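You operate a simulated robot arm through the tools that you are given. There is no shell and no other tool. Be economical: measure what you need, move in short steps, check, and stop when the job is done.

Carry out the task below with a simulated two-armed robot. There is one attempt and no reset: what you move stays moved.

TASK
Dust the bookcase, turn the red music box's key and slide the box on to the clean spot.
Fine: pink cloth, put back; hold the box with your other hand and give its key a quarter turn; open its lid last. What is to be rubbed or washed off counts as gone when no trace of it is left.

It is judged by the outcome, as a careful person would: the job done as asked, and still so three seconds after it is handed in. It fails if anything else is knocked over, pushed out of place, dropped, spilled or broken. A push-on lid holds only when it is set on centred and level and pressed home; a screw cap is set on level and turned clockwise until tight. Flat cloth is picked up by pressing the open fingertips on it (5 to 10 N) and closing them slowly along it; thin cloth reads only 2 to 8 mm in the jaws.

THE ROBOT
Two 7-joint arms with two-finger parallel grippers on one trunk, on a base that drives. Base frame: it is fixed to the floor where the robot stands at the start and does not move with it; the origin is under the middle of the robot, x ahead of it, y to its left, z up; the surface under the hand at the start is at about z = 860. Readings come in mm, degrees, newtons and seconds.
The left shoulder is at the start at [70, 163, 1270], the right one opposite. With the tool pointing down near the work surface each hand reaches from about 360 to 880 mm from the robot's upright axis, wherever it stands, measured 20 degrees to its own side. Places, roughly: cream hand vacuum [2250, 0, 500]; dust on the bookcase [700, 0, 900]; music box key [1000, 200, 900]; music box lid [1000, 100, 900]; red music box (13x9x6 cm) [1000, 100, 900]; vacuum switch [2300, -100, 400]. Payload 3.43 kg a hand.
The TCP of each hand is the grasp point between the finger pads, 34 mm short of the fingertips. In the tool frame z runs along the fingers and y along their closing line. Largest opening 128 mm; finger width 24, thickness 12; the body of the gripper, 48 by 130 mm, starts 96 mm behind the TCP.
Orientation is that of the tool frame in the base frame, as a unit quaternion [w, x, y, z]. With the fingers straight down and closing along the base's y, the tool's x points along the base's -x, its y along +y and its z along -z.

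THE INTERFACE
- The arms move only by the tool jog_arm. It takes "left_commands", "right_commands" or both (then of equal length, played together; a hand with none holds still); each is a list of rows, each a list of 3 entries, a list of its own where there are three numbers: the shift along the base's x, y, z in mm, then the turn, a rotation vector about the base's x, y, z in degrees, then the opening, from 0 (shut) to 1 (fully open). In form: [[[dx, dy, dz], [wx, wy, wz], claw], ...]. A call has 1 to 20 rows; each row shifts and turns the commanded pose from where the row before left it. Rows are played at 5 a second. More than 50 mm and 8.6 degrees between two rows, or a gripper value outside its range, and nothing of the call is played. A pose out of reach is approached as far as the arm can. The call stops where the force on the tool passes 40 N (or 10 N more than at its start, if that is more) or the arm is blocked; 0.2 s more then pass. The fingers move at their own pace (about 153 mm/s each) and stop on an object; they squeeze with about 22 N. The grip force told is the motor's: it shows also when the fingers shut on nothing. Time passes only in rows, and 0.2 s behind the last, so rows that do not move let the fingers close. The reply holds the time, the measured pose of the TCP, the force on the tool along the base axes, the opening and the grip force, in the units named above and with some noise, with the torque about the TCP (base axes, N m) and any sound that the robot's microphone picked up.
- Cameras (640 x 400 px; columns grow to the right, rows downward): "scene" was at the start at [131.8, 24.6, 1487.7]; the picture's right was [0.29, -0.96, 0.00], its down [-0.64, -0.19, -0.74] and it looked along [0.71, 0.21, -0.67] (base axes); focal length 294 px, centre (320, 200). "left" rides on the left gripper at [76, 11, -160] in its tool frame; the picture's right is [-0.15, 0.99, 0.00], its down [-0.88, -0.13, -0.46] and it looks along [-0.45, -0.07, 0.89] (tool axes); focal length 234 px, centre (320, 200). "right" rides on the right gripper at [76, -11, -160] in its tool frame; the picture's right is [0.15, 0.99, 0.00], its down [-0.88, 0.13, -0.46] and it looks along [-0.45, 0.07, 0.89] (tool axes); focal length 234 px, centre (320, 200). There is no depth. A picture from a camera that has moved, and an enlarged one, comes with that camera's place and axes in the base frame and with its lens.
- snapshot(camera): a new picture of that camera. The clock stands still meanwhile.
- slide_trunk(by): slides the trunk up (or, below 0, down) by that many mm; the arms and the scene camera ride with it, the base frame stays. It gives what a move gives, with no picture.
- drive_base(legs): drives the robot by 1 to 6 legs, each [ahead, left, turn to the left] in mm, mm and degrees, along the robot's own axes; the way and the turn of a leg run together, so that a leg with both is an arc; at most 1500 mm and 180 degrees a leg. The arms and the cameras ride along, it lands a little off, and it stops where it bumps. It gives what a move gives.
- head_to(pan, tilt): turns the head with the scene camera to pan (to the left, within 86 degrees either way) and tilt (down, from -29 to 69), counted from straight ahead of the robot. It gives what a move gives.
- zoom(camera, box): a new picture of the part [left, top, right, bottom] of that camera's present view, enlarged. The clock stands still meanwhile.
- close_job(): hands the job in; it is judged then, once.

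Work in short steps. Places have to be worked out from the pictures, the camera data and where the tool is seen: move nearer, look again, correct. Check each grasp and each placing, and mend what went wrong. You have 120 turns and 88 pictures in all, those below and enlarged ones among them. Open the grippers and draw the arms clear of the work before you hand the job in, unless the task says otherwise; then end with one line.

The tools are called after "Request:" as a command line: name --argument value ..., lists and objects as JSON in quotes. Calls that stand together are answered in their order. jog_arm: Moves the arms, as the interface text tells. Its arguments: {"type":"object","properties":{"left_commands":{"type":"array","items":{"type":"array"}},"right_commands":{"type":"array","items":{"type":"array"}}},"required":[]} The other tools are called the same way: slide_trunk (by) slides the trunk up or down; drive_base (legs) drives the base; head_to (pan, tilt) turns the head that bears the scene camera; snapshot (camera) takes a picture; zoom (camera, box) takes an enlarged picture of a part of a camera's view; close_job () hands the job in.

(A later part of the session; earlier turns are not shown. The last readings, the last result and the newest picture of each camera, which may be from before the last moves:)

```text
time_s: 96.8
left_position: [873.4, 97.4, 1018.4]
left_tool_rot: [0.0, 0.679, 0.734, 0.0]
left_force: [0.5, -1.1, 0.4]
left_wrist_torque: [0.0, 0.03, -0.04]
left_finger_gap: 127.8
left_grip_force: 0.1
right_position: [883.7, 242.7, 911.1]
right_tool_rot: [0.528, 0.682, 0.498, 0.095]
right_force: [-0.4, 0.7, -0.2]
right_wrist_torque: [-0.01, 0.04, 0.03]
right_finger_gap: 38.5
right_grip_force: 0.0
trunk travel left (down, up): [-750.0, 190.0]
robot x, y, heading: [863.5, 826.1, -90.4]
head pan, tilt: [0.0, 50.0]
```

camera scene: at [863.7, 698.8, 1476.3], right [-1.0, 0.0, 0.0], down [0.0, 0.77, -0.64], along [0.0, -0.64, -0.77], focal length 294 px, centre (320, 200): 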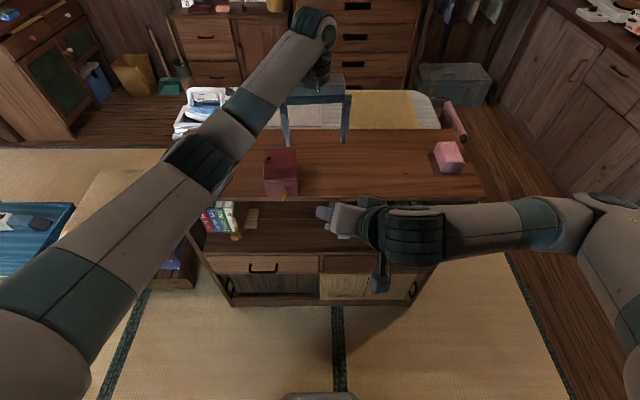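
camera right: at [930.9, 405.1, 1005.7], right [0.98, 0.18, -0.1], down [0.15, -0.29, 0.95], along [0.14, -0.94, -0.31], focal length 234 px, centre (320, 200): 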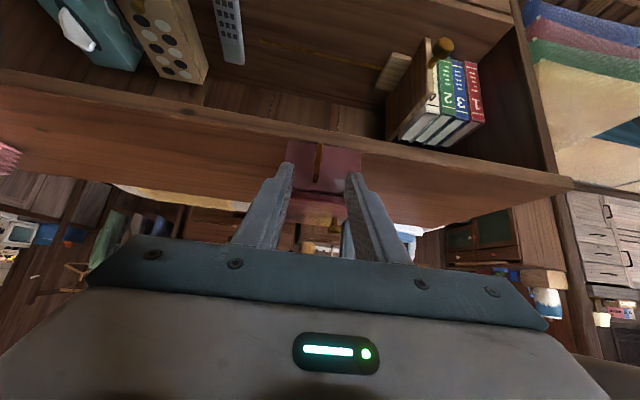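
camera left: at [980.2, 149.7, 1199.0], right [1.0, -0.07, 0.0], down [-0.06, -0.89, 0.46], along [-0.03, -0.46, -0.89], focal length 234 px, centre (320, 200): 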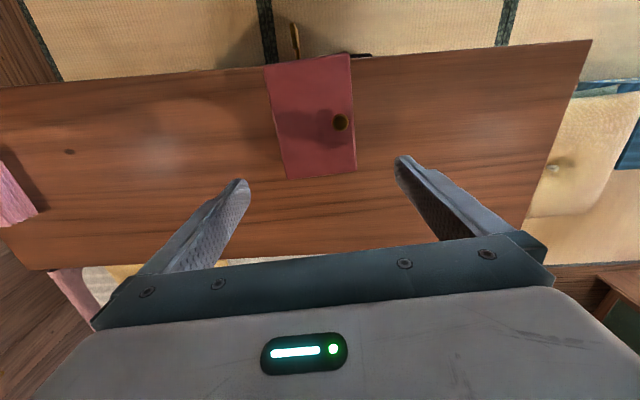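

The hitch looks like a wrist singularity, where the tool lines up with the forearm. A flatter tool, nearly horizontal along the key axis, avoids it. I'll flatten the right hand in free air and rehearse the roll there.

Request:
jog_arm --right_commands '[[[12, 5, -2], [-4.05, -0.36, -5.7], 0.3], [[12, 5, -2], [-4.05, -0.36, -5.7], 0.3], [[12, 5, -2], [-4.05, -0.36, -5.7], 0.3], [[12, 5, -2], [-4.05, -0.36, -5.7], 0.3], [[12, 5, -2], [-4.05, -0.36, -5.7], 0.3], [[0, 0, 0], [0, 0, 0], 0.3]]'

Request:
jog_arm --right_commands '[[[0, 0, 0], [-0.52, 7, 0], 0.3], [[0, 0, 0], [-0.52, 7, 0], 0.3], [[0, 0, 0], [-0.52, 7, 0], 0.3], [[0, 0, 0], [-0.52, 7, 0], 0.3], [[0, 0, 0], [0, 0, 0], 0.3]]'

Request:
snapshot --camera "scene"

```text
time_s: 97.8
left_position: [870.4, 98.8, 1018.8]
left_tool_rot: [0.0, 0.68, 0.734, 0.0]
left_force: [-0.4, 1.2, -0.2]
left_wrist_torque: [-0.02, -0.04, -0.04]
left_finger_gap: 127.9
left_grip_force: 0.1
right_position: [830.0, 263.8, 839.9]
right_tool_rot: [0.588, 0.657, 0.454, -0.128]
right_force: [0.6, -0.5, 0.7]
right_wrist_torque: [-0.03, 0.02, 0.02]
right_finger_gap: 38.3
right_grip_force: 0.1
right hand out of reach, approached as far as the arm can: row 3, 4
trunk travel left (down, up): [-750.0, 190.0]
robot x, y, heading: [862.5, 824.0, -90.1]
head pan, tilt: [0.0, 50.0]
stopped in row 4 (right hand): the arm was blocked; the commanded pose is now the measured one
```

```text
time_s: 99.0
left_position: [874.1, 98.0, 1019.0]
left_tool_rot: [0.001, 0.679, 0.734, 0.0]
left_force: [0.3, -0.5, -0.2]
left_wrist_torque: [0.04, -0.01, 0.02]
left_finger_gap: 128.1
left_grip_force: 0.2
right_position: [700.2, 244.8, 809.6]
right_tool_rot: [0.495, 0.586, 0.587, -0.257]
right_force: [0.1, 0.0, 0.3]
right_wrist_torque: [0.03, 0.01, -0.06]
right_finger_gap: 38.3
right_grip_force: 0.0
right hand out of reach, approached as far as the arm can: row 1, 2, 3, 4
trunk travel left (down, up): [-750.0, 190.0]
robot x, y, heading: [866.8, 828.4, -90.5]
head pan, tilt: [0.0, 50.0]
```

```text
36 pictures are left
camera scene: at [865.2, 699.3, 1476.4], right [-1.0, 0.0, 0.0], down [0.0, 0.77, -0.64], along [0.0, -0.64, -0.77], focal length 294 px, centre (320, 200)
```

scene: 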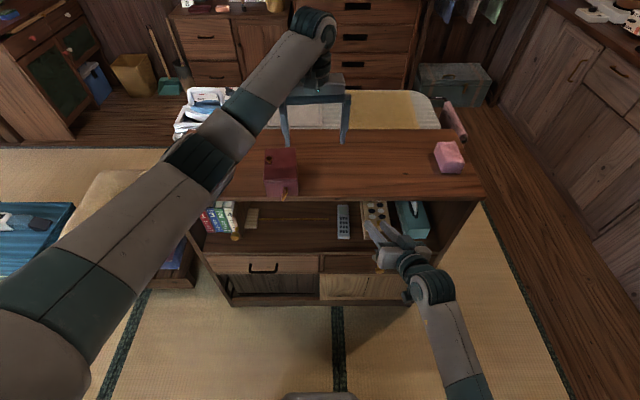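

The arm jumped to another branch: it now points forward, straight ahead of its own shoulder, with no lean. That pose looks natural, so I'll set the exact key orientation here in free air and rehearse the roll.

Request:
jog_arm --right_commands '[[[0, 8, 15], [-4.9, -3.8, -3.8], 0.3], [[0, 8, 20], [-4.9, -3.8, -3.8], 0.3], [[0, 0, 20], [-4.9, -3.8, -3.8], 0.3], [[0, 0, 20], [-4.7, -3.8, -3.8], 0.3], [[0, 0, 8], [0, 0, 0], 0.3], [[0, 0, 0], [0, 0, 0], 0.3]]'

Request:
jog_arm --right_commands '[[[0, 0, 0], [0.61, -8.16, 0], 0.3], [[0, 0, 0], [0.61, -8.16, 0], 0.3], [[0, 0, 0], [0.61, -8.16, 0], 0.3], [[0, 0, 0], [0.61, -8.16, 0], 0.3], [[0, 0, 0], [0.61, -8.16, 0], 0.3], [[0, 0, 0], [0.61, -8.16, 0], 0.3], [[0, 0, 0], [0.61, -8.16, 0], 0.3], [[0, 0, 0], [0.61, -8.16, 0], 0.3], [[0, 0, 0], [0, 0, 0], 0.3]]'

```text
time_s: 100.4
left_position: [872.8, 98.4, 1018.8]
left_tool_rot: [0.0, 0.68, 0.733, 0.0]
left_force: [-0.3, -0.1, -0.6]
left_wrist_torque: [0.0, 0.01, 0.01]
left_finger_gap: 128.1
left_grip_force: 0.0
right_position: [666.8, 258.6, 889.2]
right_tool_rot: [0.614, 0.602, 0.38, -0.342]
right_force: [0.4, 0.0, 0.4]
right_wrist_torque: [0.0, -0.03, -0.01]
right_finger_gap: 38.4
right_grip_force: 0.1
right hand out of reach, approached as far as the arm can: row 1, 2, 4
trunk travel left (down, up): [-750.0, 190.0]
robot x, y, heading: [861.0, 823.7, -90.2]
head pan, tilt: [0.0, 50.0]
```

```text
time_s: 102.4
left_position: [871.5, 98.0, 1018.7]
left_tool_rot: [0.001, 0.679, 0.734, 0.0]
left_force: [-0.3, 0.1, 0.9]
left_wrist_torque: [-0.01, -0.04, 0.04]
left_finger_gap: 127.6
left_grip_force: 0.0
right_position: [667.5, 257.8, 889.5]
right_tool_rot: [0.694, 0.719, 0.004, 0.049]
right_force: [0.4, 0.2, 0.3]
right_wrist_torque: [0.01, 0.02, 0.01]
right_finger_gap: 38.7
right_grip_force: 0.2
trunk travel left (down, up): [-750.0, 190.0]
robot x, y, heading: [863.6, 826.9, -90.4]
head pan, tilt: [0.0, 50.0]
```

The roll now runs cleanly here, with the hand about 195 mm to the right of the robot's axis and pointing forward. I'll roll back, retreat a bit, and drive so that the key sits at that spot. The left hand will hold the front part of the box.

Request:
jog_arm --right_commands '[[[0, 5, 0], [-0.61, 8.16, 0], 0.3], [[0, 5, 0], [-0.61, 8.16, 0], 0.3], [[0, 5, 0], [-0.61, 8.16, 0], 0.3], [[0, 5, 0], [-0.61, 8.16, 0], 0.3], [[0, 5, 0], [-0.61, 8.16, 0], 0.3], [[0, 5, 0], [-0.61, 8.16, 0], 0.3], [[0, 5, 0], [-0.61, 8.16, 0], 0.3], [[0, 5, 0], [-0.61, 8.16, 0], 0.3], [[0, 0, 0], [0, 0, 0], 0.3]]' --left_commands '[[[0, 0, 10], [0, 0, 0], 1], [[0, 0, 10], [0, 0, 0], 1], [[0, 0, 10], [0, 0, 0], 1], [[0, 0, 10], [0, 0, 0], 1], [[0, 0, 0], [0, 0, 0], 1], [[0, 0, 0], [0, 0, 0], 1], [[0, 0, 0], [0, 0, 0], 1], [[0, 0, 0], [0, 0, 0], 1], [[0, 0, 0], [0, 0, 0], 1]]'

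```text
time_s: 104.4
left_position: [872.6, 98.9, 1058.2]
left_tool_rot: [0.0, 0.68, 0.734, 0.0]
left_force: [0.1, 0.0, -0.6]
left_wrist_torque: [0.02, 0.02, 0.0]
left_finger_gap: 127.9
left_grip_force: 0.0
right_position: [668.1, 298.5, 889.6]
right_tool_rot: [0.613, 0.602, 0.38, -0.343]
right_force: [0.6, 0.6, -0.2]
right_wrist_torque: [-0.02, -0.03, 0.0]
right_finger_gap: 38.4
right_grip_force: 0.0
trunk travel left (down, up): [-750.0, 190.0]
robot x, y, heading: [864.8, 828.4, -90.2]
head pan, tilt: [0.0, 50.0]
```

It's clean again. I'll drive to put the key in front of the right hand.

Request:
drive_base --legs '[[26, 285, 0]]'

Request:
snapshot --camera "scene"

Request:
zoom --camera "right" --box '[230, 70, 410, 240]'

```text
time_s: 106.4
left_position: [1155.9, 70.7, 1058.6]
left_tool_rot: [-0.001, 0.68, 0.733, 0.0]
left_force: [0.7, -0.2, -0.1]
left_wrist_torque: [-0.02, 0.0, 0.02]
left_finger_gap: 127.9
left_grip_force: 0.2
right_position: [948.9, 271.7, 889.7]
right_tool_rot: [0.613, 0.603, 0.378, -0.343]
right_force: [0.3, -0.1, -0.3]
right_wrist_torque: [0.02, 0.06, 0.02]
right_finger_gap: 38.2
right_grip_force: 0.0
trunk travel left (down, up): [-750.0, 190.0]
robot x, y, heading: [1142.3, 801.9, -90.4]
head pan, tilt: [0.0, 50.0]
```

```text
35 pictures are left
camera scene: at [1147.2, 672.0, 1476.4], right [-1.0, 0.0, 0.0], down [0.0, 0.77, -0.64], along [0.0, -0.64, -0.77], focal length 294 px, centre (320, 200)
```

scene: 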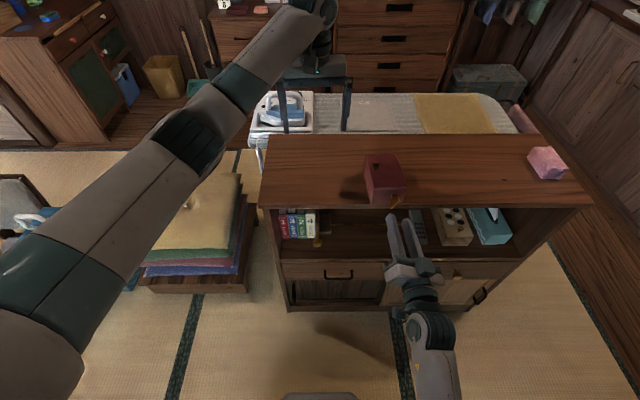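

```text
2.35 times, centred on (320, 155) of right
camera zoom: at [967.6, 433.7, 820.0], right [0.94, 0.04, 0.34], down [-0.33, 0.43, 0.84], along [-0.11, -0.9, 0.42], focal length 551 px, centre (320, 306)
```

zoom: 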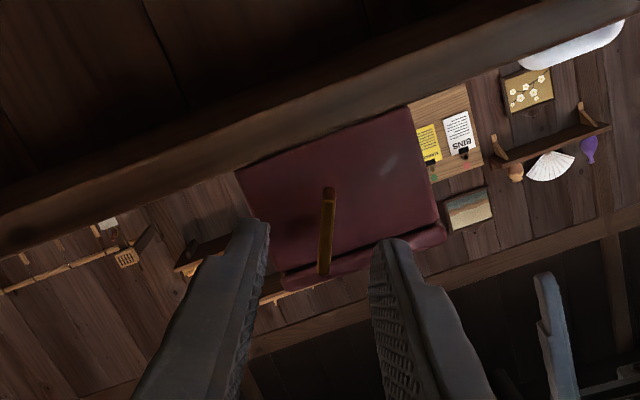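

The key is aligned and centred between the right fingers. Now the left hand comes over the front part of the box, between knob and front face.

Request:
jog_arm --left_commands '[[[-37.4, 13.4, -4], [0, 0, 0], 1], [[-37.4, 13.4, -4], [0, 0, 0], 1], [[-37.4, 13.4, -4], [0, 0, 0], 1], [[-37.4, 13.4, -4], [0, 0, 0], 1], [[-37.4, 13.4, -4], [0, 0, 0], 1], [[0, 0, 0], [0, 0, 0], 1]]'

Request:
snapshot --camera "left"

```text
time_s: 107.8
left_position: [968.6, 137.2, 1039.4]
left_tool_rot: [0.0, 0.68, 0.734, 0.0]
left_force: [0.1, 0.1, -0.4]
left_wrist_torque: [-0.02, -0.01, 0.0]
left_finger_gap: 127.7
left_grip_force: 0.2
right_position: [950.0, 270.8, 888.3]
right_tool_rot: [0.612, 0.602, 0.38, -0.345]
right_force: [0.0, 0.2, 1.0]
right_wrist_torque: [0.01, -0.03, -0.01]
right_finger_gap: 38.0
right_grip_force: 0.0
trunk travel left (down, up): [-750.0, 190.0]
robot x, y, heading: [1146.9, 798.4, -90.2]
head pan, tilt: [0.0, 50.0]
```

```text
33 pictures are left
camera left: at [972.3, 213.7, 1199.9], right [1.0, -0.07, 0.0], down [-0.06, -0.89, 0.46], along [-0.03, -0.45, -0.89], focal length 234 px, centre (320, 200)
```

left: 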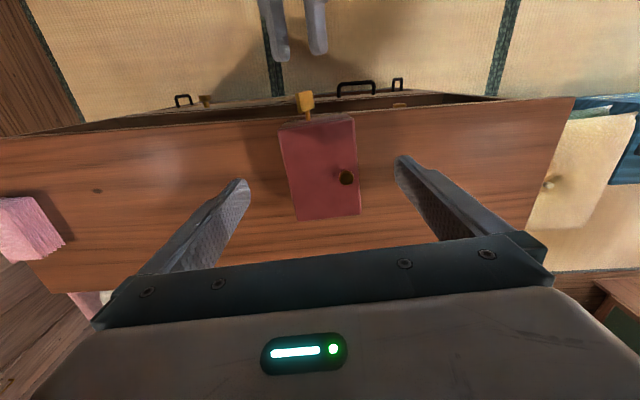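

The box sits about 4 mm nearer the edge now (front face y≈172), still fully on the top. I'll descend with the left hand and close to hold it.

Request:
jog_arm --left_commands '[[[-1, 0, -40], [0, 0, 0], 1], [[0, 0, -40], [0, 0, 0], 1], [[0, 0, -35], [0, 0, 0], 1], [[0, 0, -19], [0, 0, 0], 1], [[0, 0, -6], [0, 0, 0], 1], [[0, 0, 0], [0, 0, 0], 1], [[0, 0, 0], [0, 0, 0], 0.85], [[0, 0, 0], [0, 0, 0], 0.75], [[0, 0, 0], [0, 0, 0], 0.7], [[0, 0, 0], [0, 0, 0], 0.66], [[0, 0, 0], [0, 0, 0], 0.6], [[0, 0, 0], [0, 0, 0], 0.5], [[0, 0, 0], [0, 0, 0], 0.5]]'

Request:
jog_arm --right_commands '[[[0.8, -12, 2], [0, 0, 0], 0.3], [[0.9, -12, 2], [0, 0, 0], 0.3], [[0.9, -12, 1], [0, 0, 0], 0.3], [[0.9, -12, 0], [0, 0, 0], 0.3], [[0.5, -8, 0], [0, 0, 0], 0.3], [[0, 0, 0], [0, 0, 0], 0.3]]'

Request:
zoom --camera "right" --box '[250, 90, 390, 240]'

Request:
zoom --camera "scene" --box '[320, 120, 460, 260]'

```text
time_s: 110.6
left_position: [966.9, 137.4, 900.1]
left_tool_rot: [0.0, 0.68, 0.733, 0.001]
left_force: [-0.1, 0.4, -1.0]
left_wrist_torque: [0.02, 0.23, 0.06]
left_finger_gap: 88.8
left_grip_force: 22.4
right_position: [950.0, 270.3, 889.1]
right_tool_rot: [0.613, 0.602, 0.379, -0.343]
right_force: [-0.3, -0.7, -0.6]
right_wrist_torque: [0.04, 0.03, -0.02]
right_finger_gap: 38.5
right_grip_force: 0.1
trunk travel left (down, up): [-750.0, 190.0]
robot x, y, heading: [1145.7, 794.1, -90.6]
head pan, tilt: [0.0, 50.0]
```

```text
time_s: 112.0
left_position: [966.5, 139.0, 899.3]
left_tool_rot: [-0.001, 0.68, 0.733, 0.0]
left_force: [-0.3, 0.6, -0.5]
left_wrist_torque: [0.05, 0.19, -0.03]
left_finger_gap: 88.7
left_grip_force: 22.2
right_position: [952.8, 214.5, 893.8]
right_tool_rot: [0.615, 0.602, 0.379, -0.34]
right_force: [0.5, 0.1, 0.0]
right_wrist_torque: [-0.01, -0.01, 0.03]
right_finger_gap: 38.4
right_grip_force: 0.0
trunk travel left (down, up): [-750.0, 190.0]
robot x, y, heading: [1149.8, 801.8, -89.9]
head pan, tilt: [0.0, 50.0]
```

```text
2.67 times, centred on (320, 165) of right
camera zoom: at [969.3, 377.6, 824.1], right [0.94, 0.05, 0.35], down [-0.34, 0.43, 0.84], along [-0.11, -0.9, 0.42], focal length 624 px, centre (320, 293)
```

zoom: 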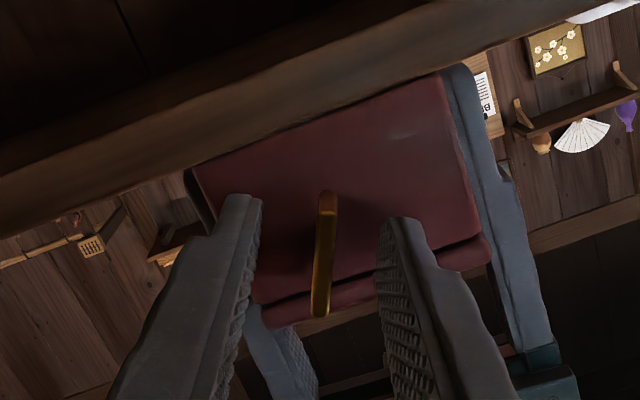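

```text
2.86 times, centred on (390, 190) of scene
camera zoom: at [1147.2, 672.0, 1476.4], right [-1.0, 0.0, 0.0], down [0.0, 0.77, -0.64], along [0.0, -0.64, -0.77], focal length 841 px, centre (120, 229)
```

zoom: 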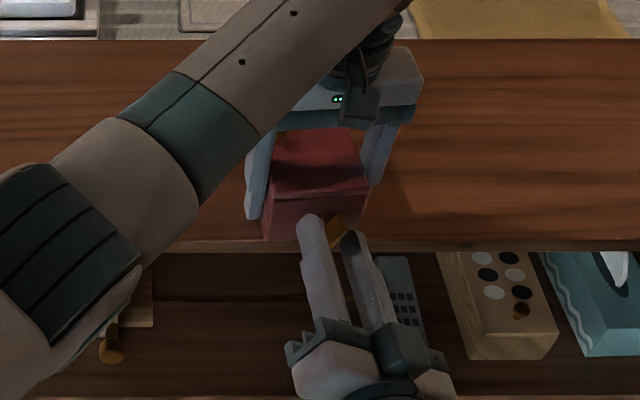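

The key plate is centred, with its middle at about z = 895, and the box is held. I'll close on the key.

Request:
jog_arm --right_commands '[[[0, 0, 1], [0, 0, 0], 0.2], [[0, 0, 0], [0, 0, 0], 0.13], [[0, 0, 0], [0, 0, 0], 0.08], [[0, 0, 0], [0, 0, 0], 0.03], [[0, 0, 0], [0, 0, 0], 0], [[0, 0, 0], [0, 0, 0], 0], [[0, 0, 0], [0, 0, 0], 0]]'

```text
time_s: 113.6
left_position: [966.6, 137.9, 899.3]
left_tool_rot: [0.0, 0.68, 0.733, 0.0]
left_force: [-7.7, -4.8, -2.4]
left_wrist_torque: [0.07, 0.08, 0.13]
left_finger_gap: 88.8
left_grip_force: 21.9
right_position: [953.9, 215.1, 894.7]
right_tool_rot: [0.616, 0.601, 0.379, -0.34]
right_force: [10.3, 6.1, 7.1]
right_wrist_torque: [-0.4, -0.01, 0.66]
right_finger_gap: 5.8
right_grip_force: 21.7
trunk travel left (down, up): [-750.0, 190.0]
robot x, y, heading: [1145.6, 802.1, -90.3]
head pan, tilt: [0.0, 50.0]
```

The key is gripped, with a slight sideways preload. I'll shift a little to relieve it and roll the first 31°.

Request:
jog_arm --right_commands '[[[1.5, 0, 0.8], [0, 0, 0], 0], [[0, 0, 0], [0.59, -7.8, 0], 0], [[0, 0, 0], [0.59, -7.8, 0], 0], [[0, 0, 0], [0.59, -7.8, 0], 0], [[0, 0, 0], [0.59, -7.8, 0], 0], [[0, 0, 0], [0, 0, 0], 0]]'

```text
time_s: 115.0
left_position: [966.2, 136.9, 899.2]
left_tool_rot: [0.0, 0.68, 0.733, -0.001]
left_force: [-16.8, -6.5, -7.6]
left_wrist_torque: [-0.35, -0.18, 0.73]
left_finger_gap: 88.4
left_grip_force: 21.7
right_position: [954.4, 216.1, 895.7]
right_tool_rot: [0.681, 0.684, 0.207, -0.16]
right_force: [16.9, 1.4, 21.2]
right_wrist_torque: [-0.9, -0.05, 0.59]
right_finger_gap: 6.2
right_grip_force: 21.5
right hand out of reach, approached as far as the arm can: row 1
trunk travel left (down, up): [-750.0, 190.0]
robot x, y, heading: [1145.7, 797.9, -90.5]
head pan, tilt: [0.0, 50.0]
```

It's rotating well (now about 60°). The force says the hand should move a bit to +x/+z, so I'll relieve it and look.

Request:
jog_arm --right_commands '[[[0.8, 0, 1.4], [0, 0, 0], 0], [[0.8, 0, 1.4], [0, 0, 0], 0], [[0, 0, 0], [0, 0, 0], 0]]'

Request:
zoom --camera "right" --box '[250, 90, 390, 240]'

```text
time_s: 115.8
left_position: [965.9, 138.8, 898.9]
left_tool_rot: [0.0, 0.68, 0.733, 0.001]
left_force: [-9.2, 2.8, -0.8]
left_wrist_torque: [0.43, 0.5, 0.5]
left_finger_gap: 88.8
left_grip_force: 22.3
right_position: [954.0, 216.0, 896.8]
right_tool_rot: [0.678, 0.686, 0.207, -0.161]
right_force: [7.0, -6.1, 6.1]
right_wrist_torque: [-0.65, -0.06, 0.17]
right_finger_gap: 6.0
right_grip_force: 21.9
trunk travel left (down, up): [-750.0, 190.0]
robot x, y, heading: [1146.8, 798.9, -90.2]
head pan, tilt: [0.0, 50.0]
```

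```text
2.67 times, centred on (320, 165) of right
camera zoom: at [1002.9, 380.5, 853.1], right [0.62, 0.02, 0.78], down [-0.72, 0.4, 0.57], along [-0.3, -0.92, 0.26], focal length 624 px, centre (320, 293)
```

zoom: 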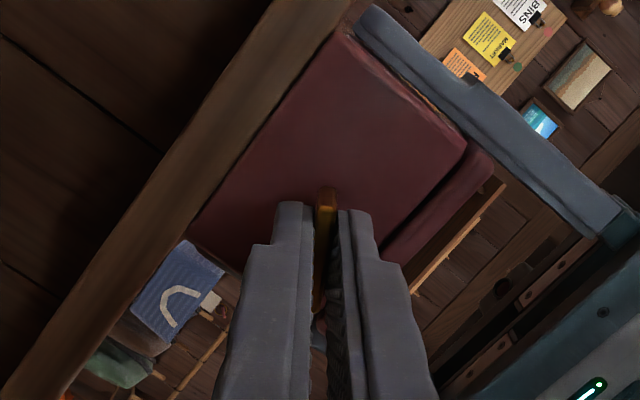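

The key follows the fingers. I'll roll the remaining 31°.

Request:
jog_arm --right_commands '[[[0.3, 0, 0.4], [0.59, -7.8, 0], 0], [[0.2, 0, 0.4], [0.59, -7.8, 0], 0], [[0.2, 0, 0.4], [0.59, -7.8, 0], 0], [[0, 0, 0.4], [0.59, -7.8, 0], 0], [[0, 0, 0], [0, 0, 0], 0]]'

Request:
zoom --camera "right" --box '[250, 90, 390, 240]'

```text
time_s: 117.0
left_position: [967.1, 137.7, 899.8]
left_tool_rot: [0.002, 0.679, 0.734, -0.001]
left_force: [-17.1, 1.2, -7.9]
left_wrist_torque: [-0.01, -0.17, 0.88]
left_finger_gap: 88.5
left_grip_force: 21.8
right_position: [950.7, 218.8, 896.7]
right_tool_rot: [0.695, 0.718, 0.032, 0.029]
right_force: [18.7, 4.3, 19.3]
right_wrist_torque: [-0.91, -0.14, 0.61]
right_finger_gap: 5.9
right_grip_force: 22.5
trunk travel left (down, up): [-750.0, 190.0]
robot x, y, heading: [1144.9, 793.7, -90.3]
head pan, tilt: [0.0, 50.0]
```

```text
2.67 times, centred on (320, 165) of right
camera zoom: at [1012.8, 385.3, 891.2], right [0.15, -0.02, 0.99], down [-0.92, 0.38, 0.15], along [-0.37, -0.93, 0.04], focal length 624 px, centre (320, 293)
```

zoom: 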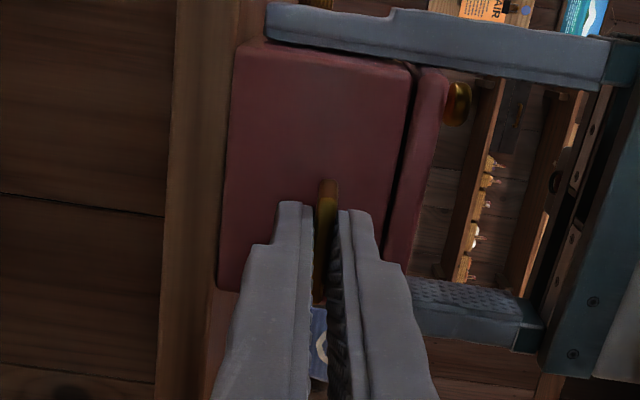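

The tool has rolled to 90°. I'll add 2° for compliance, ease the force, then open and withdraw straight back along the key axis.

Request:
jog_arm --right_commands '[[[1, 0, 1], [0.15, -2, 0], 0], [[0.5, 0, 1], [0, 0, 0], 0], [[0, 0, 0], [0, 0, 0], 0.1], [[0, 0, 0], [0, 0, 0], 0.2], [[0, 0, 0], [0, 0, 0], 0.3], [[-1, 12, 0], [0, 0, 0], 0.3], [[-1.5, 20, 0], [0, 0, 0], 0.3], [[-1.5, 20, 0], [0, 0, 0], 0.3], [[-1, 20, 0], [0, 0, 0], 0.3], [[0, 0, 0], [0, 0, 0], 0.3]]'

Request:
zoom --camera "right" --box '[230, 70, 410, 240]'

Request:
zoom --camera "scene" --box '[320, 120, 460, 260]'

```text
time_s: 118.9
left_position: [964.6, 133.7, 899.7]
left_tool_rot: [-0.004, 0.68, 0.733, 0.004]
left_force: [-0.5, 0.6, -3.4]
left_wrist_torque: [-0.01, -0.03, -0.01]
left_finger_gap: 88.8
left_grip_force: 22.3
right_position: [951.4, 250.3, 916.9]
right_tool_rot: [0.708, 0.705, 0.006, 0.044]
right_force: [-0.2, 0.7, 0.7]
right_wrist_torque: [0.08, -0.02, 0.01]
right_finger_gap: 38.6
right_grip_force: 0.0
trunk travel left (down, up): [-750.0, 190.0]
robot x, y, heading: [1145.0, 802.7, -90.2]
head pan, tilt: [0.0, 50.0]
stopped in row 9 (left hand): the force on the tool passed its limit at 81 N (the readings are from after the stop); the commanded pose is now the measured one
```

```text
2.35 times, centred on (320, 155) of right
camera zoom: at [1015.1, 416.4, 909.9], right [0.09, 0.01, 1.0], down [-0.92, 0.39, 0.08], along [-0.39, -0.92, 0.05], focal length 551 px, centre (320, 306)
```

zoom: 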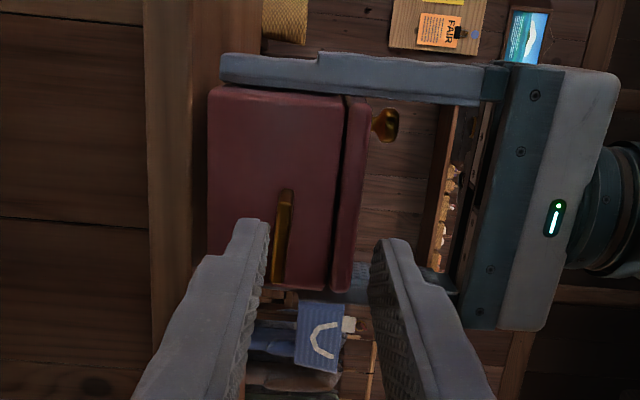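

```text
2.86 times, centred on (390, 190) of scene
camera zoom: at [1147.1, 663.0, 1476.3], right [-1.0, 0.01, 0.0], down [0.0, 0.77, -0.64], along [0.0, -0.64, -0.77], focal length 841 px, centre (120, 229)
```

zoom: 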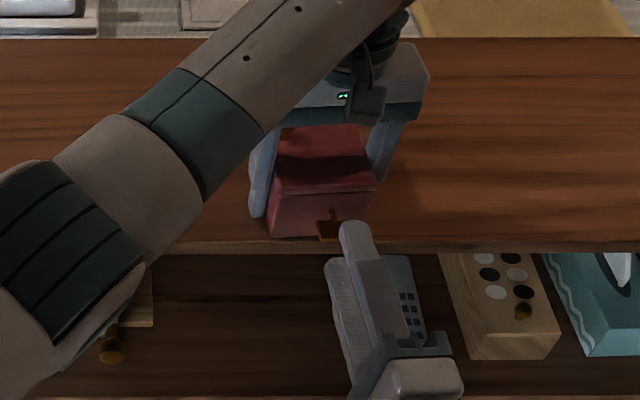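

The key now lies flat, a quarter turn from upright. Retreating the right hand crowded the body again, so I'll ease it sideways away from the key to relieve the lean.

Request:
jog_arm --right_commands '[[[-15, -5, 0], [0, 0, 0], 0.3], [[-25, 0, 0], [0, 0, 0], 0.3], [[-30, 0, 0], [0, 0, 0], 0.3], [[-30, 0, 0], [0, 0, 0], 0.3], [[-30, 0, 0], [0, 0, 0], 0.3], [[0, 0, 0], [0, 0, 0], 0.3]]'

Request:
snapshot --camera "scene"

```text
time_s: 120.3
left_position: [965.1, 138.7, 904.5]
left_tool_rot: [0.0, 0.68, 0.733, 0.0]
left_force: [0.8, 0.1, -5.2]
left_wrist_torque: [0.13, 0.03, 0.0]
left_finger_gap: 88.4
left_grip_force: 22.3
right_position: [822.1, 255.4, 914.2]
right_tool_rot: [0.705, 0.707, 0.007, 0.045]
right_force: [0.5, 0.2, 0.1]
right_wrist_torque: [0.01, 0.0, 0.0]
right_finger_gap: 38.2
right_grip_force: 0.1
trunk travel left (down, up): [-750.0, 190.0]
robot x, y, heading: [1149.9, 801.2, -90.2]
head pan, tilt: [0.0, 50.0]
```

```text
26 pictures are left
camera scene: at [1147.9, 672.4, 1476.4], right [-1.0, 0.0, 0.0], down [0.0, 0.77, -0.64], along [0.0, -0.64, -0.77], focal length 294 px, centre (320, 200)
```

scene: 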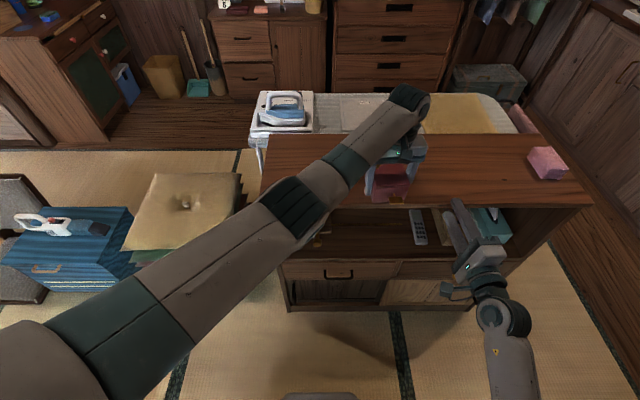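

The key is done and the body is upright again. The left hand now has the box lifted about 5 mm, so I'll lower it on to the top and raise the right hand clear.

Request:
jog_arm --left_commands '[[[0, 0, -1.5], [0, 0, 0], 0.5], [[0, 0, -1.5], [0, 0, 0], 0.5], [[0, 0, -1], [0, 0, 0], 0.5], [[0, 0, 0], [0, 0, 0], 0.5]]' --right_commands '[[[0, 0, 20], [0, 0, 0], 0.3], [[0, 0, 20], [0, 0, 0], 0.3], [[0, 0, 20], [0, 0, 0], 0.3], [[0, 0, 0], [0, 0, 0], 0.3]]'

```text
time_s: 121.3
left_position: [963.5, 138.7, 899.4]
left_tool_rot: [-0.001, 0.68, 0.733, 0.001]
left_force: [0.3, 0.5, -5.0]
left_wrist_torque: [0.09, -0.01, 0.01]
left_finger_gap: 88.9
left_grip_force: 22.2
right_position: [822.3, 255.1, 975.4]
right_tool_rot: [0.706, 0.707, 0.006, 0.046]
right_force: [-0.6, -0.5, 1.0]
right_wrist_torque: [-0.01, -0.01, -0.01]
right_finger_gap: 38.6
right_grip_force: 0.0
trunk travel left (down, up): [-750.0, 190.0]
robot x, y, heading: [1144.6, 798.5, -90.2]
head pan, tilt: [0.0, 50.0]
```

It's still hanging, so I'll continue down in small steps.

Request:
jog_arm --left_commands '[[[0, 0, -1], [0, 0, 0], 0.5], [[0, 0, -1], [0, 0, 0], 0.5], [[0, 0, 0], [0, 0, 0], 0.5]]'

Request:
jog_arm --left_commands '[[[0, 0, -1], [0, 0, 0], 0.5], [[0, 0, 0], [0, 0, 0], 0.5]]'

```text
time_s: 122.1
left_position: [964.0, 138.8, 897.3]
left_tool_rot: [-0.001, 0.68, 0.733, 0.001]
left_force: [-0.9, 0.4, -4.9]
left_wrist_torque: [0.11, 0.03, -0.02]
left_finger_gap: 88.6
left_grip_force: 21.9
right_position: [822.7, 255.3, 974.7]
right_tool_rot: [0.706, 0.707, 0.007, 0.046]
right_force: [-0.1, -0.4, 0.0]
right_wrist_torque: [-0.01, -0.01, -0.01]
right_finger_gap: 38.4
right_grip_force: 0.1
trunk travel left (down, up): [-750.0, 190.0]
robot x, y, heading: [1147.3, 800.2, -90.0]
head pan, tilt: [0.0, 50.0]
```

```text
time_s: 122.7
left_position: [964.3, 139.4, 897.8]
left_tool_rot: [0.0, 0.681, 0.732, 0.0]
left_force: [0.6, 0.8, -5.7]
left_wrist_torque: [0.1, 0.02, 0.02]
left_finger_gap: 88.7
left_grip_force: 22.3
right_position: [823.3, 255.1, 975.2]
right_tool_rot: [0.706, 0.707, 0.006, 0.046]
right_force: [-0.3, -0.2, 0.7]
right_wrist_torque: [-0.03, 0.01, -0.03]
right_finger_gap: 38.4
right_grip_force: 0.0
trunk travel left (down, up): [-750.0, 190.0]
robot x, y, heading: [1147.3, 796.3, -90.2]
head pan, tilt: [0.0, 50.0]
```

Request:
jog_arm --left_commands '[[[0, 0, -1], [0, 0, 0], 0.5], [[0, 0, 0], [0, 0, 0], 0.5]]'

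Request:
jog_arm --left_commands '[[[0, 0, -1], [0, 0, 0], 0.5], [[0, 0, 0], [0, 0, 0], 0.5]]'

Request:
zoom --camera "scene" --box '[320, 120, 460, 230]'

```text
time_s: 123.3
left_position: [964.1, 138.5, 895.2]
left_tool_rot: [-0.001, 0.68, 0.733, 0.0]
left_force: [0.0, 0.3, -5.1]
left_wrist_torque: [0.1, 0.01, 0.03]
left_finger_gap: 88.5
left_grip_force: 21.9
right_position: [822.4, 256.0, 975.2]
right_tool_rot: [0.706, 0.707, 0.007, 0.046]
right_force: [0.3, -0.6, 0.2]
right_wrist_torque: [-0.02, 0.01, -0.02]
right_finger_gap: 38.4
right_grip_force: 0.1
trunk travel left (down, up): [-750.0, 190.0]
robot x, y, heading: [1146.1, 802.9, -89.9]
head pan, tilt: [0.0, 50.0]
```

```text
time_s: 123.9
left_position: [963.6, 138.8, 895.5]
left_tool_rot: [-0.001, 0.681, 0.733, 0.0]
left_force: [-0.2, 0.7, -5.2]
left_wrist_torque: [0.15, 0.02, -0.02]
left_finger_gap: 88.7
left_grip_force: 22.1
right_position: [823.0, 256.2, 974.7]
right_tool_rot: [0.705, 0.707, 0.006, 0.046]
right_force: [0.0, 0.0, 0.6]
right_wrist_torque: [0.01, 0.01, -0.03]
right_finger_gap: 38.3
right_grip_force: 0.1
trunk travel left (down, up): [-750.0, 190.0]
robot x, y, heading: [1145.2, 803.5, -90.3]
head pan, tilt: [0.0, 50.0]
```

```text
3.64 times, centred on (390, 175) of scene
camera zoom: at [1147.0, 672.0, 1476.3], right [-1.0, 0.01, 0.0], down [0.0, 0.77, -0.64], along [0.0, -0.64, -0.77], focal length 1070 px, centre (66, 291)
```

zoom: 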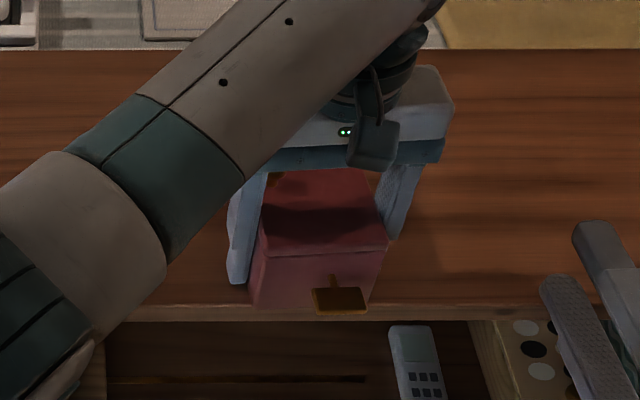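

It's close to the surface; two more 1 mm steps.

Request:
jog_arm --left_commands '[[[0, 0, -1], [0, 0, 0], 0.5], [[0, 0, 0], [0, 0, 0], 0.5]]'

Request:
jog_arm --left_commands '[[[0, 0, -1], [0, 0, 0], 0.5], [[0, 0, 0], [0, 0, 0], 0.5]]'

```text
time_s: 124.5
left_position: [964.0, 139.8, 893.7]
left_tool_rot: [0.0, 0.681, 0.733, 0.0]
left_force: [0.5, 0.4, -1.2]
left_wrist_torque: [0.2, 0.15, 0.01]
left_finger_gap: 88.7
left_grip_force: 21.7
right_position: [823.7, 254.6, 975.0]
right_tool_rot: [0.706, 0.707, 0.007, 0.046]
right_force: [-0.5, 1.1, -0.7]
right_wrist_torque: [-0.02, 0.0, -0.01]
right_finger_gap: 38.4
right_grip_force: 0.2
trunk travel left (down, up): [-750.0, 190.0]
robot x, y, heading: [1147.0, 799.2, -90.2]
head pan, tilt: [0.0, 50.0]
```

```text
time_s: 125.1
left_position: [964.6, 139.3, 894.3]
left_tool_rot: [0.0, 0.68, 0.733, -0.001]
left_force: [0.9, -3.2, 6.4]
left_wrist_torque: [0.41, 0.5, 0.07]
left_finger_gap: 88.6
left_grip_force: 21.8
right_position: [821.2, 255.6, 974.8]
right_tool_rot: [0.706, 0.707, 0.007, 0.046]
right_force: [0.2, 0.1, -0.7]
right_wrist_torque: [0.02, 0.03, 0.02]
right_finger_gap: 38.6
right_grip_force: 0.0
trunk travel left (down, up): [-750.0, 190.0]
robot x, y, heading: [1148.6, 800.4, -90.6]
head pan, tilt: [0.0, 50.0]
```

Contact is made. I'll open so that the box settles flat, then re-grip 5 mm higher so that only the box touches while sliding.

Request:
jog_arm --left_commands '[[[0, 0, 0], [0, 0, 0], 0.72], [[0, 0, 0], [0, 0, 0], 0.78], [[0, 0, 3], [0, 0, 0], 0.78], [[0, 0, 2], [0, 0, 0], 0.78], [[0, 0, 0], [0, 0, 0], 0.72], [[0, 0, 0], [0, 0, 0], 0.66], [[0, 0, 0], [0, 0, 0], 0.6], [[0, 0, 0], [0, 0, 0], 0.5], [[0, 0, 0], [0, 0, 0], 0.5]]'

Request:
zoom --camera "scene" --box '[320, 120, 460, 230]'

```text
time_s: 127.1
left_position: [963.8, 139.4, 898.9]
left_tool_rot: [0.0, 0.681, 0.733, 0.001]
left_force: [0.3, 1.0, 0.7]
left_wrist_torque: [-0.13, 0.11, 0.03]
left_finger_gap: 88.7
left_grip_force: 21.1
right_position: [823.2, 254.5, 974.8]
right_tool_rot: [0.706, 0.707, 0.007, 0.047]
right_force: [-0.2, -0.7, 0.0]
right_wrist_torque: [-0.03, 0.03, 0.02]
right_finger_gap: 38.6
right_grip_force: 0.0
trunk travel left (down, up): [-750.0, 190.0]
robot x, y, heading: [1144.3, 799.5, -90.3]
head pan, tilt: [0.0, 50.0]
```

```text
3.64 times, centred on (390, 175) of scene
camera zoom: at [1147.2, 672.6, 1476.3], right [-1.0, 0.01, 0.0], down [0.0, 0.77, -0.64], along [0.0, -0.64, -0.77], focal length 1070 px, centre (66, 291)
```

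zoom: 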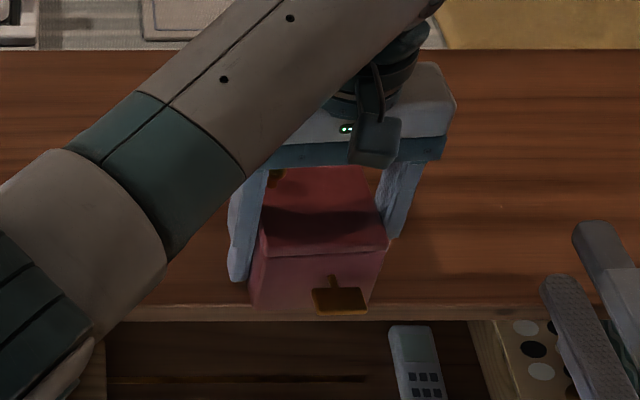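

The box is flat on the top and held. I'll slide it to the clean spot by driving the base about 300 mm to the right and 80 mm ahead with the hand still.

Request:
drive_base --legs '[[40, -150, 0]]'

Request:
zoom --camera "scene" --box '[300, 100, 500, 230]'

```text
time_s: 128.5
left_position: [813.8, 101.3, 898.9]
left_tool_rot: [0.001, 0.682, 0.731, 0.0]
left_force: [2.4, 0.3, 1.3]
left_wrist_torque: [0.21, 0.22, 0.01]
left_finger_gap: 88.6
left_grip_force: 22.3
right_position: [673.0, 216.0, 974.7]
right_tool_rot: [0.705, 0.708, 0.006, 0.046]
right_force: [-0.3, 0.1, -1.4]
right_wrist_torque: [0.02, 0.04, 0.04]
right_finger_gap: 38.5
right_grip_force: 0.1
trunk travel left (down, up): [-750.0, 190.0]
robot x, y, heading: [1000.3, 762.0, -90.5]
head pan, tilt: [0.0, 50.0]
```

```text
3.08 times, centred on (400, 165) of scene
camera zoom: at [996.9, 633.5, 1476.3], right [-1.0, 0.01, 0.0], down [0.01, 0.77, -0.64], along [0.0, -0.64, -0.77], focal length 906 px, centre (74, 308)
```

zoom: 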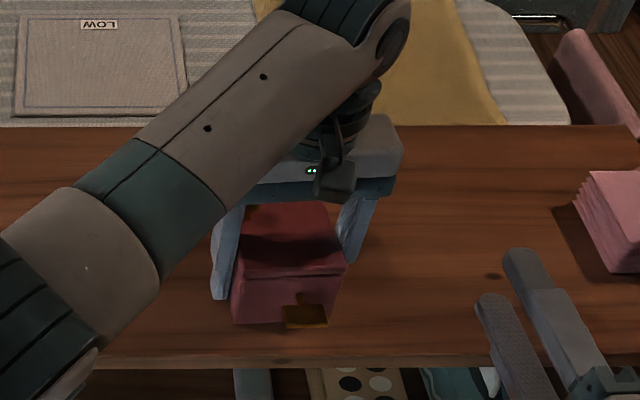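

The slide works, so on to the second half.

Request:
drive_base --legs '[[42, -147, 0]]'

Request:
zoom --camera "scene" --box '[300, 80, 520, 240]'

```text
time_s: 129.8
left_position: [666.3, 60.3, 898.9]
left_tool_rot: [0.001, 0.682, 0.732, 0.001]
left_force: [2.7, 0.3, 2.9]
left_wrist_torque: [0.18, 0.29, -0.04]
left_finger_gap: 88.4
left_grip_force: 22.2
right_position: [525.5, 176.5, 975.7]
right_tool_rot: [0.706, 0.707, 0.006, 0.045]
right_force: [0.4, -0.1, -1.1]
right_wrist_torque: [0.0, 0.0, 0.0]
right_finger_gap: 38.4
right_grip_force: 0.1
trunk travel left (down, up): [-750.0, 190.0]
robot x, y, heading: [848.1, 719.4, -90.5]
head pan, tilt: [0.0, 50.0]
```

```text
2.50 times, centred on (410, 160) of scene
camera zoom: at [850.8, 592.2, 1476.3], right [-1.0, 0.01, 0.0], down [0.01, 0.77, -0.64], along [0.0, -0.64, -0.77], focal length 736 px, centre (95, 300)
```

zoom: 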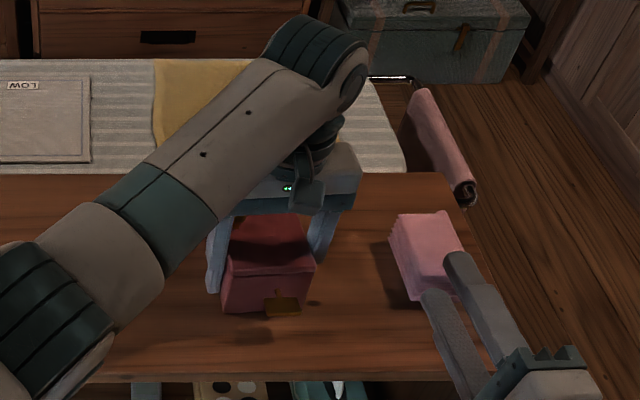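

The box stands on the clean spot, centre about (669, 30). I'll release it, raise the left hand straight up, and take the right hand further aside.

Request:
jog_arm --left_commands '[[[0, 0, 0], [0, 0, 0], 0.72], [[0, 0, 0], [0, 0, 0], 0.8], [[0, 0, 0], [0, 0, 0], 1], [[0, 0, 0], [0, 0, 0], 1], [[0, 0, 30], [0, 0, 0], 1], [[0, 0, 45], [0, 0, 0], 1], [[0, 0, 45], [0, 0, 0], 1], [[0, 0, 30], [0, 0, 0], 1], [[0, 0, 0], [0, 0, 0], 1]]' --right_commands '[[[0, 0, 0], [0, 0, 0], 0.3], [[0, 0, 0], [0, 0, 0], 0.3], [[0, 0, 0], [0, 0, 0], 0.3], [[0, 0, 0], [0, 0, 0], 0.3], [[-15, 10, 20], [0, 0, 0], 0.3], [[-15, 10, 20], [0, 0, 0], 0.3], [[-15, 10, 20], [0, 0, 0], 0.3], [[-15, 10, 20], [0, 0, 0], 0.3], [[0, 0, 0], [0, 0, 0], 0.3]]'

Request:
snapshot --camera "left"

Request:
snapshot --camera "scene"

```text
time_s: 131.8
left_position: [666.7, 58.5, 1048.4]
left_tool_rot: [0.001, 0.681, 0.732, 0.001]
left_force: [-0.6, 0.2, -0.5]
left_wrist_torque: [0.0, 0.02, -0.01]
left_finger_gap: 127.9
left_grip_force: 0.1
right_position: [467.0, 215.2, 1054.9]
right_tool_rot: [0.706, 0.707, 0.005, 0.044]
right_force: [-0.5, -0.1, -0.4]
right_wrist_torque: [0.01, 0.04, -0.05]
right_finger_gap: 38.5
right_grip_force: 0.2
trunk travel left (down, up): [-750.0, 190.0]
robot x, y, heading: [848.8, 718.5, -90.5]
head pan, tilt: [0.0, 50.0]
```

```text
21 pictures are left
camera left: at [672.2, 135.6, 1209.7], right [1.0, -0.07, 0.0], down [-0.07, -0.89, 0.45], along [-0.03, -0.45, -0.89], focal length 234 px, centre (320, 200)
```

left: 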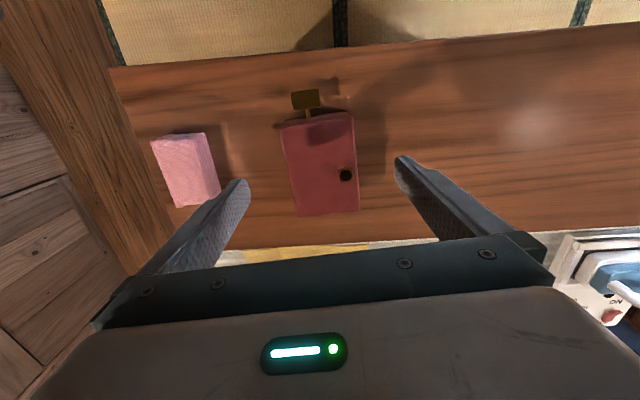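

```text
20 pictures are left
camera scene: at [851.0, 591.4, 1476.3], right [-1.0, 0.01, 0.0], down [0.01, 0.77, -0.64], along [0.0, -0.64, -0.77], focal length 294 px, centre (320, 200)
```

scene: 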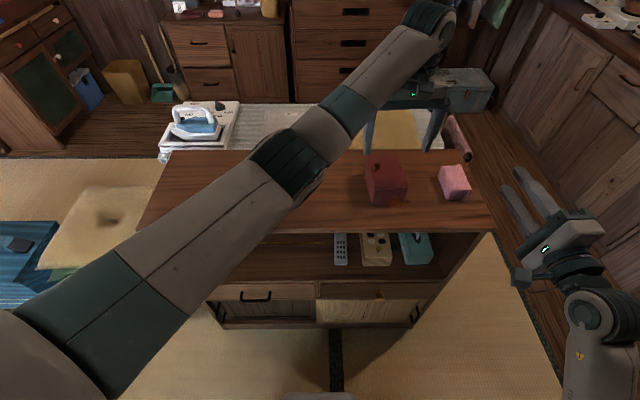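

The box is in place, and the knob is at about (696, 36, 941). I'll turn the left hand 90° to close along the box's length and bring it over the knob.

Request:
jog_arm --left_commands '[[[3, -2, 0], [0, 0, -8.18], 1], [[3, -2, 0], [0, 0, -8.18], 0.8], [[3, -2, 0], [0, 0, -8.18], 0.6], [[3, -2, 0], [0, 0, -8.18], 0.5], [[3, -2, 0], [0, 0, -8.18], 0.5], [[3, -2, 0], [0, 0, -8.18], 0.5], [[3, -2, 0], [0, 0, -8.18], 0.5], [[3, -2, 0], [0, 0, -8.18], 0.5], [[2, -2, 0], [0, 0, -8.18], 0.5], [[2, -2, 0], [0, 0, -8.18], 0.5], [[1, -2, 0], [0, 0, -8.2], 0.5], [[0, 0, 0], [0, 0, 0], 0.5]]'

Request:
snapshot --camera "left"

```text
time_s: 134.4
left_position: [696.0, 36.9, 1048.8]
left_tool_rot: [0.001, 0.999, 0.034, 0.0]
left_force: [-0.1, -0.3, -0.6]
left_wrist_torque: [-0.01, -0.02, 0.02]
left_finger_gap: 64.2
left_grip_force: 0.0
right_position: [465.3, 216.3, 1054.4]
right_tool_rot: [0.705, 0.707, 0.006, 0.044]
right_force: [1.2, 0.3, 0.8]
right_wrist_torque: [0.01, 0.0, -0.01]
right_finger_gap: 38.4
right_grip_force: 0.0
trunk travel left (down, up): [-750.0, 190.0]
robot x, y, heading: [849.4, 719.0, -90.5]
head pan, tilt: [0.0, 50.0]
```

```text
19 pictures are left
camera left: at [771.6, 31.8, 1209.2], right [-0.08, -1.0, 0.0], down [-0.89, 0.07, 0.46], along [-0.45, 0.03, -0.89], focal length 234 px, centre (320, 200)
```

left: 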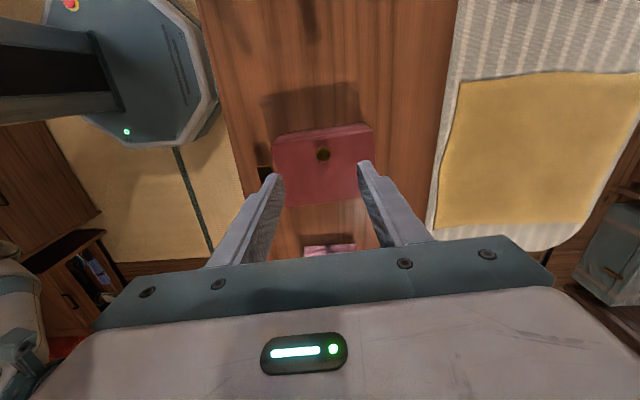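

The knob is centred below the hand at (696, 34). I'll descend so the tips stop just above the lid.

Request:
jog_arm --left_commands '[[[0, -2, -35], [0, 0, 0], 0.4], [[0, 0, -35], [0, 0, 0], 0.4], [[0, 0, -15], [0, 0, 0], 0.4], [[0, 0, -4], [0, 0, 0], 0.4], [[0, 0, 0], [0, 0, 0], 0.4]]'

Request:
zoom --camera "scene" --box '[340, 110, 440, 220]'

Request:
zoom --camera "left" --box '[240, 80, 400, 220]'

```text
time_s: 135.7
left_position: [696.2, 35.8, 962.2]
left_tool_rot: [0.003, 0.999, 0.037, -0.001]
left_force: [1.6, -3.5, 27.6]
left_wrist_torque: [0.64, 0.27, -0.01]
left_finger_gap: 48.8
left_grip_force: 0.0
right_position: [466.7, 217.4, 1057.1]
right_tool_rot: [0.706, 0.706, 0.007, 0.045]
right_force: [0.1, 0.3, 0.2]
right_wrist_torque: [0.03, 0.0, 0.0]
right_finger_gap: 38.3
right_grip_force: 0.1
trunk travel left (down, up): [-750.0, 190.0]
robot x, y, heading: [847.8, 719.0, -90.4]
head pan, tilt: [0.0, 50.0]
```

```text
3.64 times, centred on (390, 165) of scene
camera zoom: at [851.9, 595.0, 1477.0], right [-1.0, 0.01, 0.0], down [0.0, 0.76, -0.64], along [-0.01, -0.64, -0.76], focal length 1070 px, centre (66, 327)
```

zoom: 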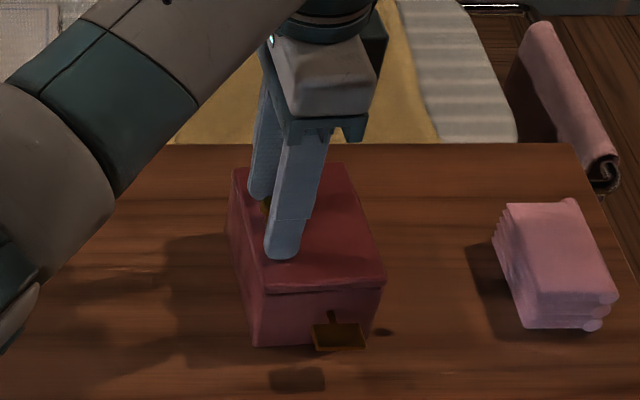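

```text
2.86 times, centred on (320, 150) of left
camera zoom: at [772.5, 31.8, 1123.6], right [-0.08, -1.0, 0.01], down [-0.89, 0.07, 0.46], along [-0.46, 0.03, -0.89], focal length 669 px, centre (320, 343)
```

zoom: 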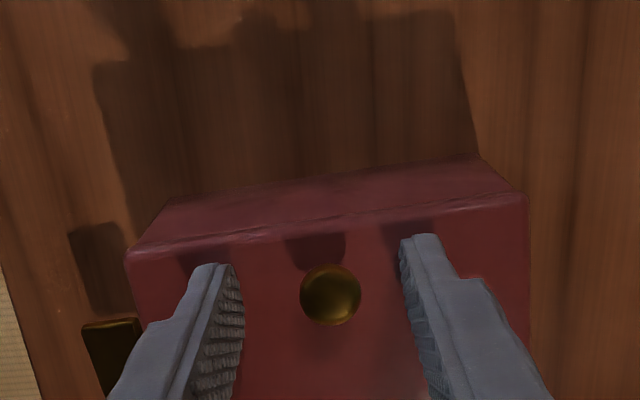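

The tips touched the lid, so its top is about 927. I'll rise 5 mm and close on the knob.

Request:
jog_arm --left_commands '[[[0, 0, 3], [0, 0, 0], 0.4], [[0, 0, 2], [0, 0, 0], 0.3], [[0, 0, 0], [0, 0, 0], 0.2], [[0, 0, 0], [0, 0, 0], 0.12], [[0, 0, 0], [0, 0, 0], 0.05], [[0, 0, 0], [0, 0, 0], 0], [[0, 0, 0], [0, 0, 0], 0]]'

Request:
zoom --camera "left" --box '[240, 80, 400, 220]'

```text
time_s: 137.2
left_position: [696.7, 35.1, 964.2]
left_tool_rot: [0.0, 0.999, 0.036, 0.0]
left_force: [0.4, 1.6, 0.3]
left_wrist_torque: [0.05, -0.25, 0.01]
left_finger_gap: 17.2
left_grip_force: 21.9
right_position: [467.2, 216.0, 1054.5]
right_tool_rot: [0.706, 0.707, 0.005, 0.045]
right_force: [0.3, 0.8, 0.6]
right_wrist_torque: [-0.03, 0.03, 0.02]
right_finger_gap: 38.4
right_grip_force: 0.0
trunk travel left (down, up): [-750.0, 190.0]
robot x, y, heading: [850.5, 716.3, -90.3]
head pan, tilt: [0.0, 50.0]
```

```text
2.86 times, centred on (320, 150) of left
camera zoom: at [772.1, 30.4, 1124.8], right [-0.07, -1.0, 0.0], down [-0.89, 0.07, 0.46], along [-0.45, 0.03, -0.89], focal length 669 px, centre (320, 343)
```

zoom: 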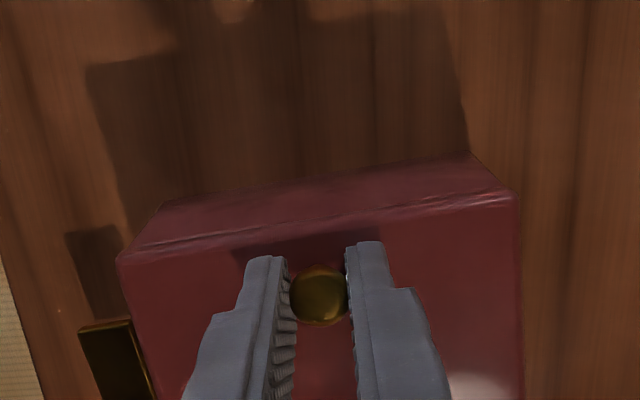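

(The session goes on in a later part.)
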